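You operate a simulated robot arm through the tools that you are given. There is no shell and no other tool. Be economical: measure what you need, move in short steps, check, and stop when the job is done.

Carry out the task below with a simulated robot arm. There is one attempt and no reset: what you move stays moved.

TASK
Slide the pads tin along the drainer by the tap until it stands next to the red pulley.
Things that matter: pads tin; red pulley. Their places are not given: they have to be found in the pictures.

It is judged by the outcome, as a careful person would: the job done as asked, and still so three seconds after it is handed in. It fails if anything else is knocked over, pushed out of place, dropped, spilled or broken.

THE ROBOT
A 7-joint arm with a two-finger parallel gripper, fixed in place. Base frame: the origin is at the foot of the arm, x ahead of it, y to its left, z up; the work surface is at about z = 88. Lengths are in cm, angles in degrees, forces in N, time in s.
With the tool pointing down near the work surface it reaches from about 30 to 70 cm from the base axis. Its first joint turns from -66.0 to 66.0 degrees. Payload 1.57 kg.
Tool frame: the origin (TCP) lies between the finger pads and is the grasp point; the fingertips stand 3 cm ahead of it; z points along the fingers, y is the line along which they close. The gripper opens to 11 cm. The fingers are 2.4 cm wide and 1.2 cm thick; the gripper's body (4.8 by 11.2 cm) begins 7.8 cm behind the TCP.
Orientation is told as [roll, pitch, yaw] about the base's x, y, z axes, in that order, counted from this pose: with the fingers straight down and closing along the base's y, the tool's x points along the base's -x, its y along +y and its z along -z.

THE INTERFACE
- The arm moves only by the tool nudge_tool. Its argument "plan" is a list of rows, each a list of 3 entries, a list of its own where there are three numbers: the shift along the base's x, y, z in cm, then the turn, a rotation vector about the base's x, y, z in degrees, then the opening in per cent of the stroke, from 0 (shut) to 100 (fully open). In form: [[[tx, ty, tz], [rx, ry, rz], gripper], ...]. A call has 1 to 12 rows; each row is the pose to reach, as a shift and turn from the pose commanded when the call began. A row lasts 0.2 s, in which the tool goes at most 5 cm and 8.6 degrees; a call with a longer step from one row to the next is refused whole, and so is a gripper value outside its range. A pose out of reach is approached as far as the arm can. The call stops where the force on the tool passes 40 N (or 10 N more than at its start, if that is more) or the arm is blocked; 0.2 s more then pass. The fingers move at their own pace (about 10.8 cm/s each) and stop on an object; they squeeze with about 38 N. The grip force told is the motor's: it shows also when the fingers shut on nothing. Time passes only in rows, and 0.2 s behind the last, so rows that repeat a pose let the fingers close. It gives the time, the measured TCP pose, the force on the tool (base axes), the opening and the grip force at its end, in the units of the frame above (readings bear some noise), and new pictures: "views" is both (left out), scene, wrist or none.
- Cameras (640 x 400 px; columns grow to the right, rows downward): "scene" is fixed at [16.47, -40.77, 137.98]; the picture's right is [0.68, -0.73, 0.00], its down [-0.57, -0.53, -0.63] and it looks along [0.46, 0.42, -0.78] (base axes); focal length 329 px, centre (320, 200). "wrist" rides on the gripper at [-3.6, 0, -8] in the tool frame; the picture's right is [0.00, -1.00, 0.00], its down [0.97, 0.00, -0.24] and it looks along [0.24, 0.00, 0.97] (tool axes); focal length 218 px, centre (320, 200).
- probe_pixels(camera, pixels): for up to 12 pixels [column, row] of the newest picture of that camera ("zoom" is the newest enlarged one), the place [x, y, z] in the base frame of the surface seen there, good to about 0.3 cm. No time passes.
- inspect(camera, box): a new picture of the part [left, top, right, bottom] of that camera's present view, enlarged. No time passes.
- job_done(): hands the job in; it is judged then, once.

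Work in short steps. Measure before you move; look again where a grasp or a placing could have gone wrong, and mend it. You have 60 turns and 120 pictures in all, the two below and enlarged ones among them. Open the gripper and draw the arm clear of the work before you hand the job in, unless the task says otherwise; then end with one line.

The tools are called after "Emit:" as a command line: name --argument value ..., lists and objects as JSON in quotes. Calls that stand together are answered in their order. nudge_tool: Moves the arm, as the interface text tells. Its arguments: {"type":"object","properties":{"plan":{"type":"array","items":{"type":"array"}},"views":{"type":"string","enum":["both","scene","wrist","none"]}},"required":["plan"]} The other tools are called the same way: probe_pixels (camera, pixels) gives the place of the surface under pixels of a picture; inspect (camera, box) takes an enlarged picture of a part of a camera's view; job_done () hands the job in.

At the start:

```text
clock: 0.0
tcp_pos: [32.5, -28.04, 112.99]
ee_rot: [0.0, 0.0, 0.0]
wrist_force: [0.3, -0.1, 0.0]
opening: 10.98
finger_force: 0.0
```

scene: 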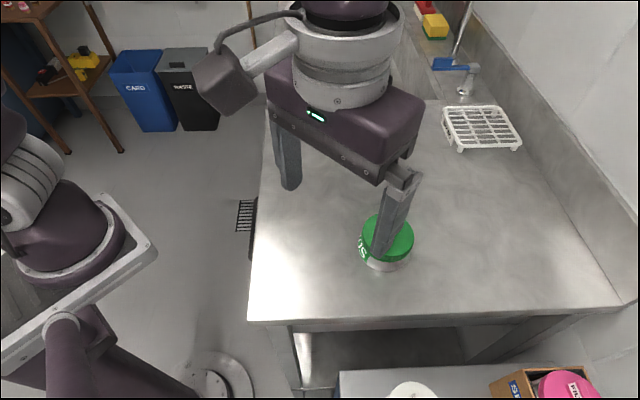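
wrist: 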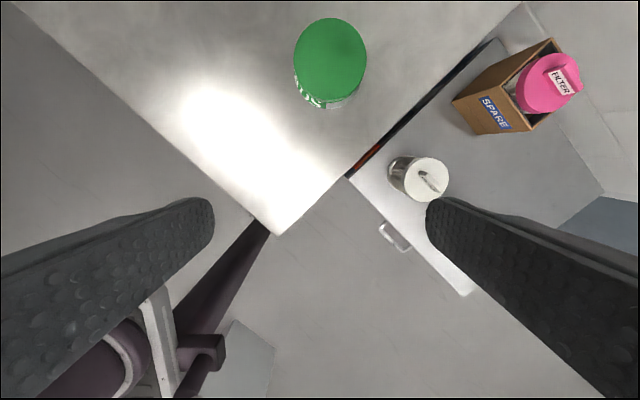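

I see a green-lidded tin at scene (388,240), a rack at (480,125), and something red in the gap. I'll enlarge these to identify them.

Emit:
inspect --camera "scene" --box '[330, 180, 450, 290]'

Emit:
inspect --camera "scene" --box '[390, 0, 560, 160]'

Emit:
inspect --camera "wrist" --box '[280, 0, 600, 220]'

Emit:
probe_pixels --camera "scene" --pixels '[[400, 235], [372, 225], [380, 265], [480, 125], [445, 65], [435, 25], [425, 8], [300, 300], [470, 80]]'

```text
3.64 times, centred on (390, 235) of scene
```

zoom: 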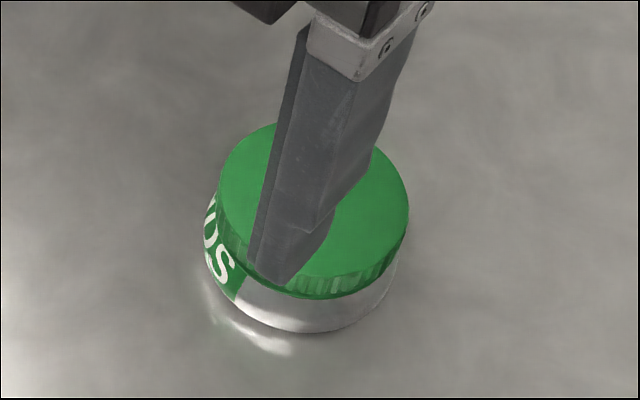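

```text
2.50 times, centred on (475, 80) of scene
```

zoom: 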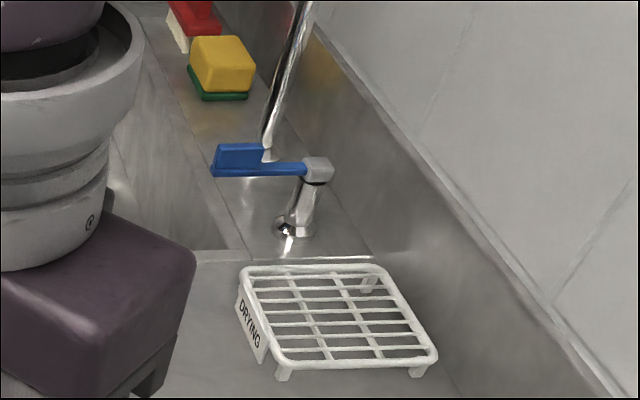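

```text
1.82 times, centred on (440, 110) of wrist
```

zoom: 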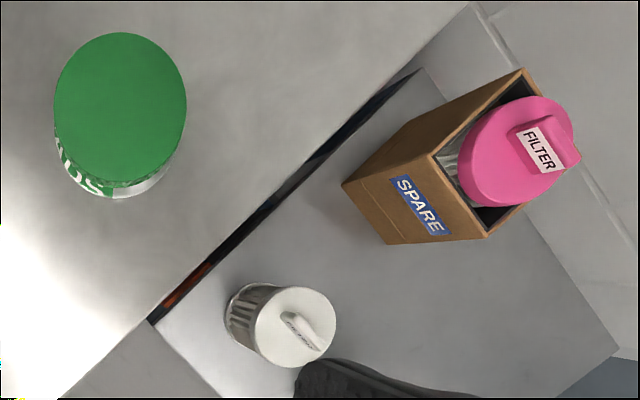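

```text
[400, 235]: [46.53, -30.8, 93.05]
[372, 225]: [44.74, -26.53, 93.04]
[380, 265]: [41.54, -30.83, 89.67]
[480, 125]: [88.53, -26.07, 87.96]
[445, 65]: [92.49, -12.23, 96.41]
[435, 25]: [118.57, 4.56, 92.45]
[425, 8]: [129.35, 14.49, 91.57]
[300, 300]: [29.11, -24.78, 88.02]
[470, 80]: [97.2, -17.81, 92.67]
```

The green-lidded tin at about (46,-29) seems to read "..DS"; no red pulley is visible, so it may be hidden behind the arm. I'll move the arm toward +y, up high, to uncover more.

Emit:
nudge_tool --plan '[[[0, 4, 1], [0, 0, 0], 100], [[0, 8, 2], [0, 0, 0], 100], [[0, 12, 3], [0, 0, 0], 100], [[0, 16, 3], [0, 0, 0], 100], [[0, 20, 3], [0, 0, 0], 100], [[0, 24, 3], [0, 0, 0], 100], [[0, 28, 3], [0, 0, 0], 100]]'

```text
clock: 1.6
tcp_pos: [32.4, -0.08, 116.06]
ee_rot: [0.1, 0.0, 0.0]
wrist_force: [-0.1, 0.2, -0.7]
opening: 10.98
finger_force: 0.1
```

scene: 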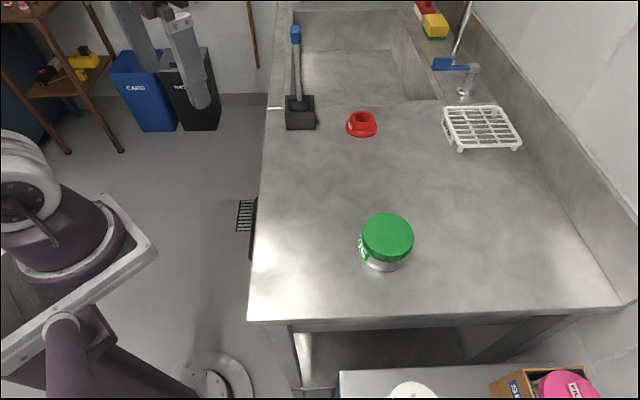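
wrist: 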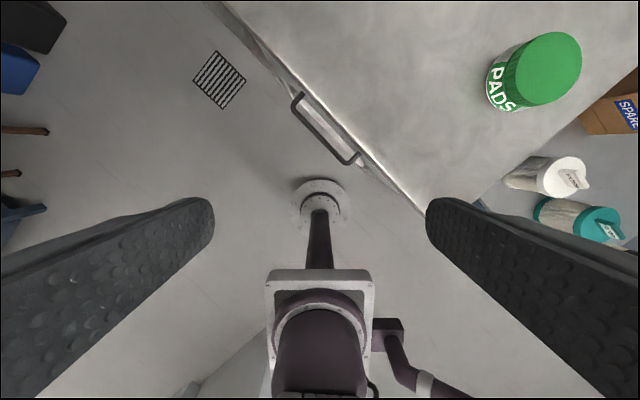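

The tin reads PADS, and a red pulley-like thing now shows at scene (361,123), next to a black-based tool. I'll measure both.

Emit:
inspect --camera "scene" --box '[270, 70, 430, 170]'

Emit:
probe_pixels --camera "scene" --pixels '[[363, 238], [412, 238], [388, 214], [388, 260], [385, 269], [348, 127], [377, 127], [362, 112], [362, 135], [315, 128], [300, 98], [361, 170]]'

Emit:
inspect --camera "scene" --box '[340, 190, 440, 290]'

```text
4.00 times, centred on (350, 120) of scene
```

zoom: 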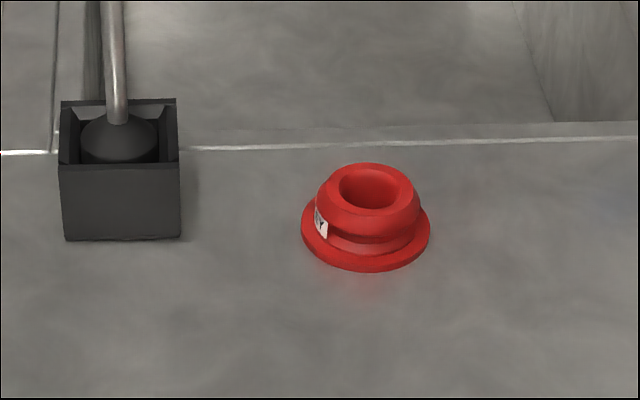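

```text
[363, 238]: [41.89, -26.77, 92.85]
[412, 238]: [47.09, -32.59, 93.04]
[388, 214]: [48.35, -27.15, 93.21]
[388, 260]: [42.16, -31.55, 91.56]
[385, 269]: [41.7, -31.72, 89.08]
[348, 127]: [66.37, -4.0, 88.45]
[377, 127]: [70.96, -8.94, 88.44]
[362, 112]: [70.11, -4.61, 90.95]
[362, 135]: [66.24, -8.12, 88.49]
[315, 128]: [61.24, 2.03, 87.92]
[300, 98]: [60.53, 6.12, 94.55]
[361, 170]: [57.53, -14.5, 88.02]
```

```text
4.00 times, centred on (390, 240) of scene
```

zoom: 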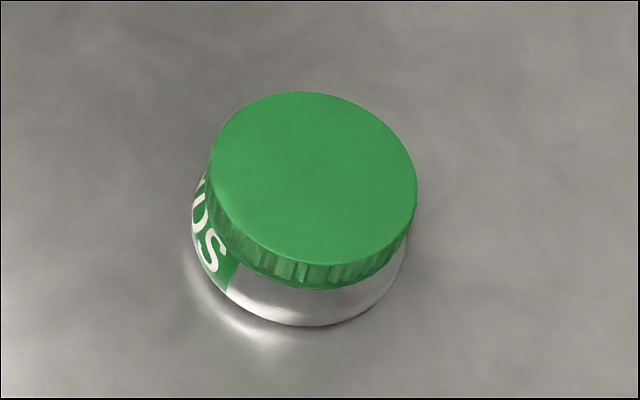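

Tin: centre about (45,-29.5), diameter about 8, top z 93. Pulley: centre about (68.6,-6.4), flange radius about 3.3. I'll go above the tin, yawed 45° so the fingers close across the travel direction.

Emit:
probe_pixels --camera "scene" --pixels '[[295, 30], [297, 60], [299, 90], [287, 129]]'

Emit:
nudge_tool --plan '[[[1.6, -3.7, 0], [0, 0, 6], 100], [[3.2, -7.4, 0], [0, 0, 12], 100], [[4.8, -11.1, 0], [0, 0, 18], 100], [[6.4, -14.8, 0], [0, 0, 24], 100], [[8, -18.5, 0], [0, 0, 30], 100], [[9.6, -22.2, -2], [0, 0, 36], 100], [[11.2, -26, -4], [0, 0, 41], 100], [[12.6, -29.4, -6], [0, 0, 45], 100], [[12.6, -29.4, -6], [0, 0, 45], 100]]'

```text
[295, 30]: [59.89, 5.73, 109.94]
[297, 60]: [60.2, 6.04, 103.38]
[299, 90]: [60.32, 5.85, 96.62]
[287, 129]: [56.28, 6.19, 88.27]
```

```text
clock: 3.6
tcp_pos: [45.21, -29.64, 109.9]
ee_rot: [0.0, -0.1, 45.1]
wrist_force: [-0.3, -0.6, 1.3]
opening: 11.0
finger_force: 0.1
```

scene: 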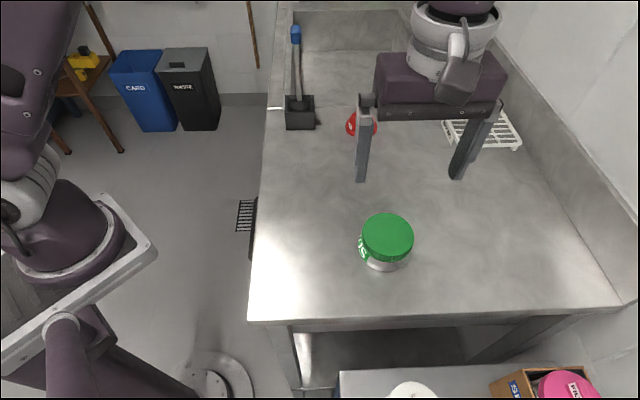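
wrist: 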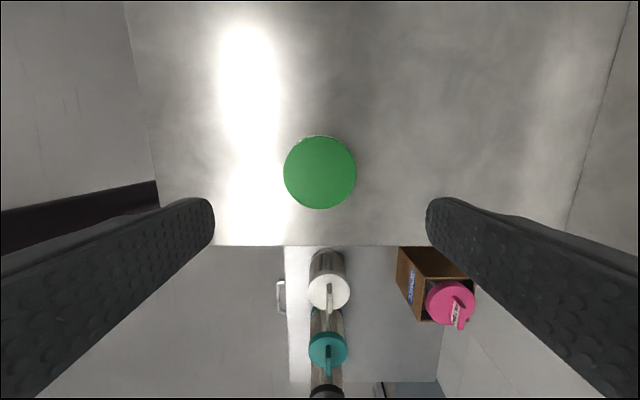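

The gripper is over the tin. I'll refine the lid's centre with the wrist view: edges at (286,172), (354,172), (320,139), (320,206).

Emit:
probe_pixels --camera "wrist" --pixels '[[286, 172], [354, 172], [320, 206], [320, 139], [320, 172]]'

```text
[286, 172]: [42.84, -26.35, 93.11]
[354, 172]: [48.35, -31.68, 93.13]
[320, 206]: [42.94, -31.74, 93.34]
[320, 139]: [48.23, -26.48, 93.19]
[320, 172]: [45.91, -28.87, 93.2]
```

Lid centre is about (45.6,-29.05), diameter about 7.7. I'll shift about 0.45 cm in each axis and go down to z ≈ 91.7.

Emit:
nudge_tool --plan '[[[0.5, 0.4, -4], [0, 0, 0], 100], [[0.5, 0.4, -8], [0, 0, 0], 100], [[0.5, 0.4, -12], [0, 0, 0], 100], [[0.5, 0.4, -15], [0, 0, 0], 100], [[0.5, 0.4, -17], [0, 0, 0], 100], [[0.5, 0.4, -18.2], [0, 0, 0], 100], [[0.5, 0.4, -18.2], [0, 0, 0], 100]]'

```text
clock: 5.2
tcp_pos: [45.44, -29.08, 91.87]
ee_rot: [0.0, -0.1, 45.0]
wrist_force: [0.7, 0.3, 0.5]
opening: 10.98
finger_force: 0.2
```

scene: 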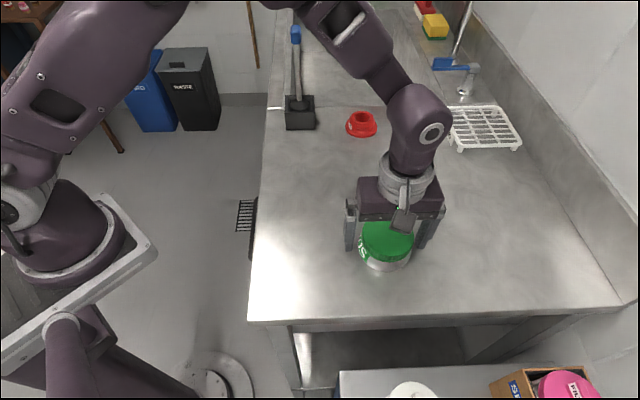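
wrist: 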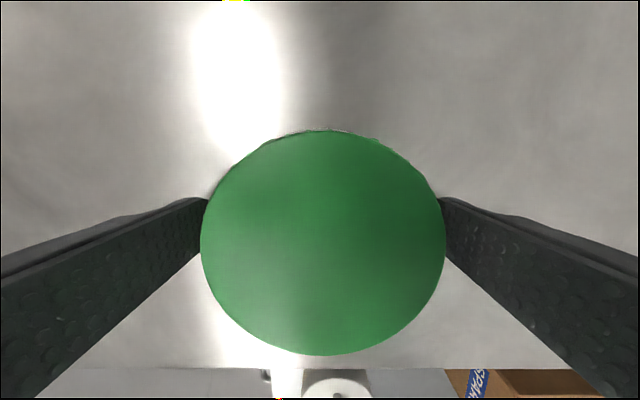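

The fingers straddle the tin with clearance on both sides. I'll close on it.

Emit:
nudge_tool --plan '[[[0, 0, 0], [0, 0, 0], 75], [[0, 0, 0], [0, 0, 0], 60], [[0, 0, 0], [0, 0, 0], 60], [[0, 0, 0], [0, 0, 0], 60]]'

```text
clock: 6.2
tcp_pos: [45.46, -29.12, 91.85]
ee_rot: [0.0, -0.1, 45.0]
wrist_force: [-0.2, 1.2, 0.7]
opening: 8.3
finger_force: 38.3
```

scene: 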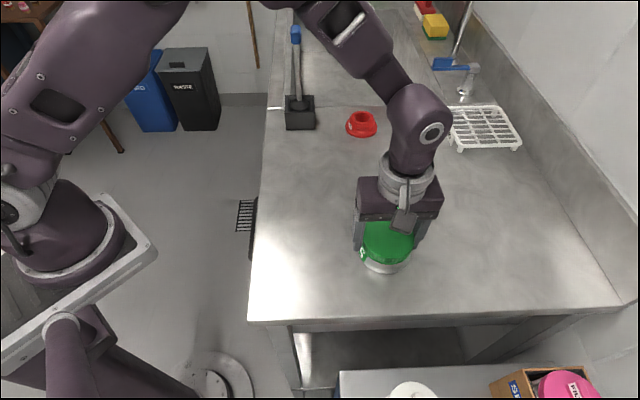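
wrist: 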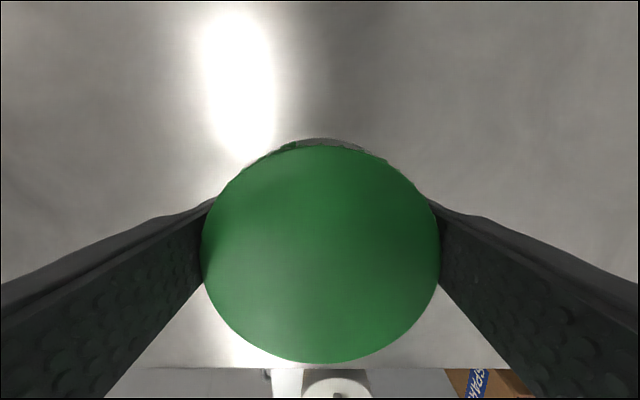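

Grip is firm at 8.3 cm. Now I slide toward the pulley along the surface, stopping partway to check.

Emit:
nudge_tool --plan '[[[1, 1, 0], [0, 0, 0], 60], [[2.5, 2.4, 0], [0, 0, 0], 60], [[4, 3.9, 0], [0, 0, 0], 60], [[5.5, 5.4, 0], [0, 0, 0], 60], [[7, 6.8, 0], [0, 0, 0], 60], [[8.5, 8.3, 0], [0, 0, 0], 60], [[10, 9.8, 0], [0, 0, 0], 60], [[11.5, 11.2, 0], [0, 0, 0], 60], [[13, 12.7, 0], [0, 0, 0], 60]]'

```text
clock: 8.2
tcp_pos: [58.57, -16.25, 91.59]
ee_rot: [-0.1, 0.0, 45.0]
wrist_force: [-5.2, -3.4, 14.5]
opening: 8.25
finger_force: 38.5
```

scene: 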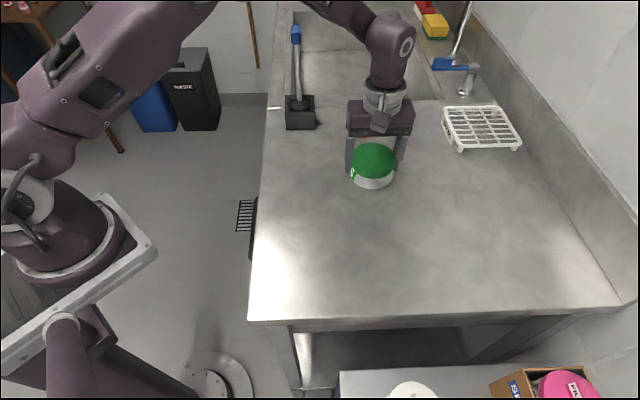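
wrist: 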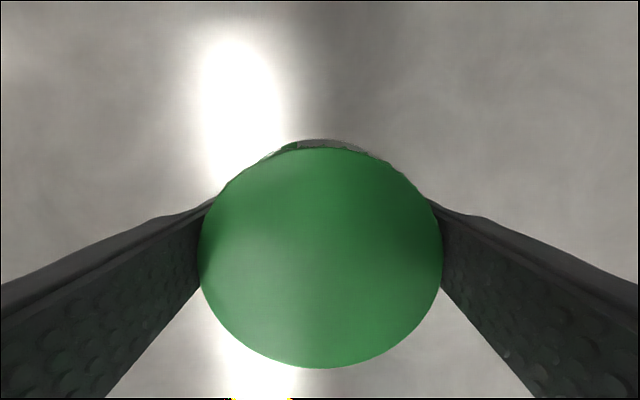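

The tin slides upright; the pulley is still just out of the wrist view. I'll go on 2.5 cm in each axis, slowly, easing up 0.2 cm because of the 14 N upward force.

Emit:
nudge_tool --plan '[[[0.6, 0.6, 0.1], [0, 0, 0], 60], [[1.2, 1.2, 0.2], [0, 0, 0], 60], [[1.8, 1.8, 0.2], [0, 0, 0], 60], [[2.5, 2.5, 0.2], [0, 0, 0], 60], [[2.5, 2.5, 0.2], [0, 0, 0], 60]]'

```text
clock: 9.4
tcp_pos: [61.1, -13.82, 91.93]
ee_rot: [0.0, -0.1, 45.1]
wrist_force: [0.2, 0.1, -0.8]
opening: 8.26
finger_force: 37.9
```

scene: 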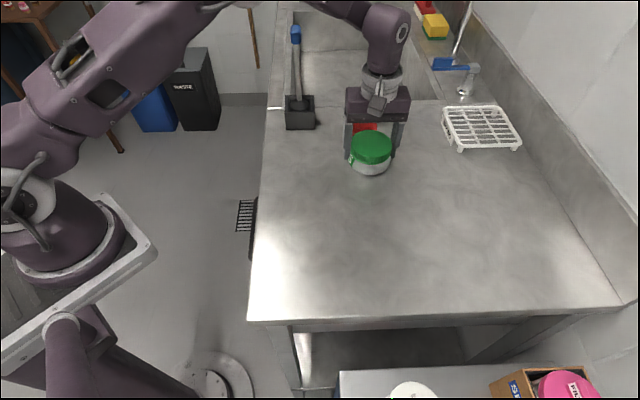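
wrist: 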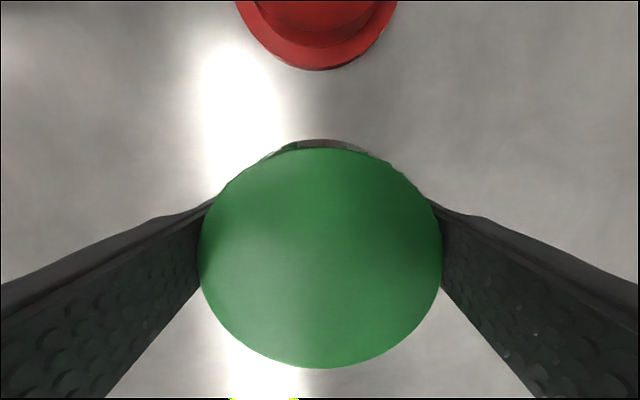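

The pulley is dead ahead at the top of the wrist view, near edge at (318,68); the tin's front is at (318,142). I'll measure the gap.

Emit:
probe_pixels --camera "wrist" --pixels '[[318, 66], [318, 74], [322, 141], [318, 134], [320, 160]]'

```text
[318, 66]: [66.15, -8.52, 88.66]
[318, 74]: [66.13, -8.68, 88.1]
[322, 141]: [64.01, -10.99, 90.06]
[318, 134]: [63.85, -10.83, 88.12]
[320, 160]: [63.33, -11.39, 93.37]
```

The gap is about 3.2 cm. I'll slide 2.1 cm further, leaving about 1 cm.

Emit:
nudge_tool --plan '[[[0.4, 0.4, 0], [0, 0, 0], 60], [[0.8, 0.8, 0], [0, 0, 0], 60], [[1.2, 1.2, 0], [0, 0, 0], 60], [[1.5, 1.5, -0.1], [0, 0, 0], 60], [[1.5, 1.5, -0.2], [0, 0, 0], 60]]'

```text
clock: 10.6
tcp_pos: [62.6, -12.28, 91.79]
ee_rot: [0.1, 0.0, 45.0]
wrist_force: [0.8, -0.2, -1.2]
opening: 8.25
finger_force: 38.3
```

scene: 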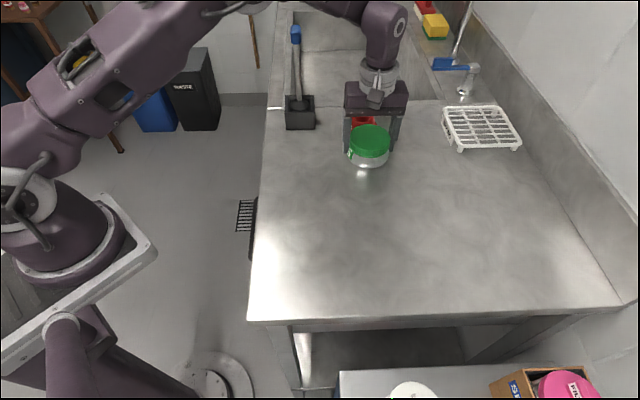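
wrist: 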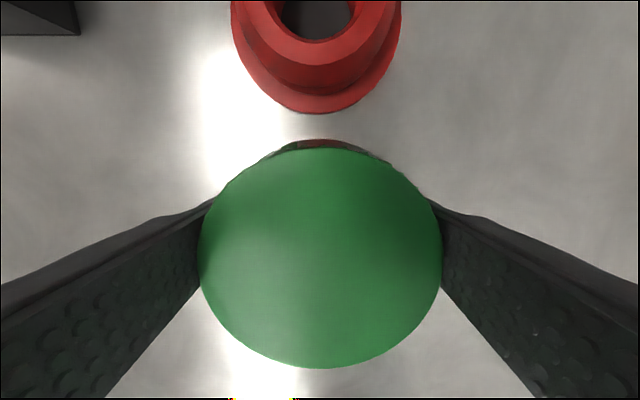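

The tin now stands about 1 cm from the pulley, not touching. I'll press down a hair to make sure it is seated, open, and check.

Emit:
nudge_tool --plan '[[[0, 0, -0.1], [0, 0, 0], 60], [[0, 0, -0.2], [0, 0, 0], 60], [[0, 0, -0.2], [0, 0, 0], 60], [[0, 0, -0.2], [0, 0, 0], 85], [[0, 0, -0.1], [0, 0, 0], 100], [[0, 0, 0], [0, 0, 0], 100], [[0, 0, 0], [0, 0, 0], 100]]'

```text
clock: 12.2
tcp_pos: [62.58, -12.44, 91.75]
ee_rot: [-0.1, 0.0, 45.0]
wrist_force: [0.0, -0.2, 0.1]
opening: 10.99
finger_force: 0.1
```

scene: 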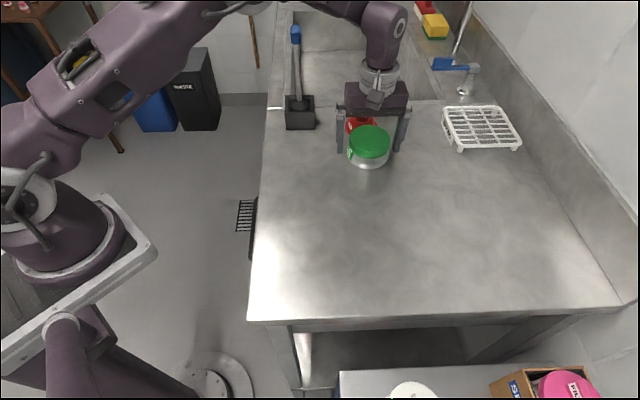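
wrist: 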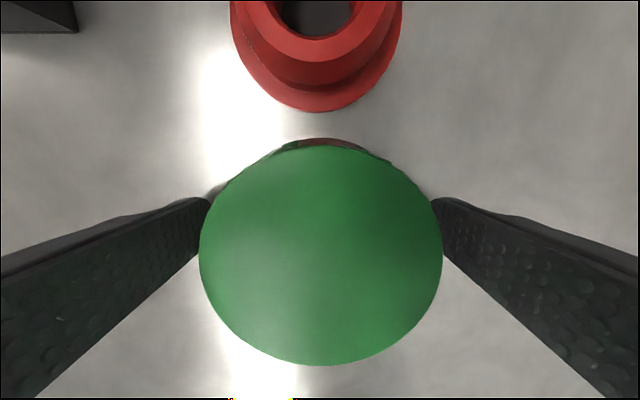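

Released with both fingers clear. I'll rise straight up, then draw back toward the -x, -y side away from the work.

Emit:
nudge_tool --plan '[[[0, 0, 1.5], [0, 0, 0], 100], [[0, 0, 4], [0, 0, 0], 100], [[0, 0, 8], [0, 0, 0], 100], [[0, 0, 12], [0, 0, 0], 100], [[0, 0, 16], [0, 0, 0], 100], [[-3, -2, 18], [0, 0, 0], 100], [[-7, -4, 19], [0, 0, 0], 100], [[-11, -6, 19], [0, 0, 0], 100], [[-15, -8, 19], [0, 0, 0], 100], [[-19, -10, 19], [0, 0, 0], 100], [[-23, -12, 19], [0, 0, 0], 100]]'

```text
clock: 14.6
tcp_pos: [39.55, -24.25, 110.55]
ee_rot: [0.1, 0.1, 44.9]
wrist_force: [0.2, 0.0, 0.0]
opening: 11.01
finger_force: 0.0
```

scene: 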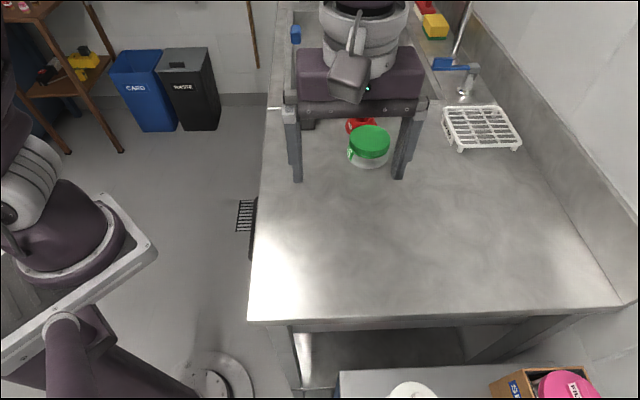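
wrist: 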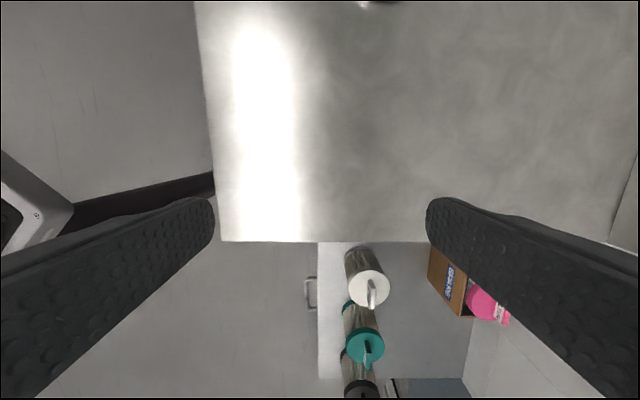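

The tin stands upright beside the pulley and the arm is clear. One enlarged look to confirm.

Emit:
inspect --camera "scene" --box '[270, 80, 430, 180]'

```text
4.00 times, centred on (350, 130) of scene
```

zoom: 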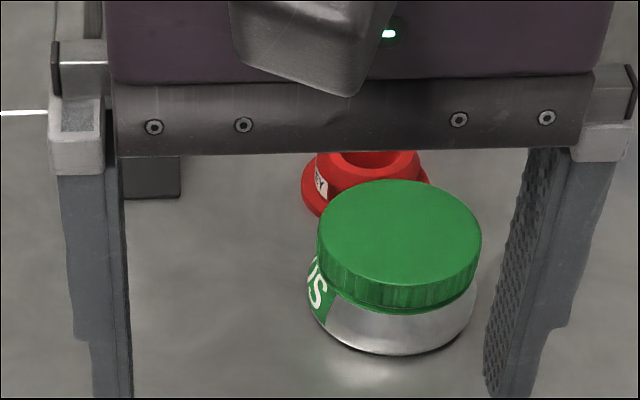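

The tin is upright next to the undisturbed pulley, so I'm handing in.

Emit:
job_done

```text
The job is handed in.
```

I slid the pads tin along the drainer. It now stands upright about 1 cm from the red pulley, which did not move, and the gripper is open with the arm drawn clear.
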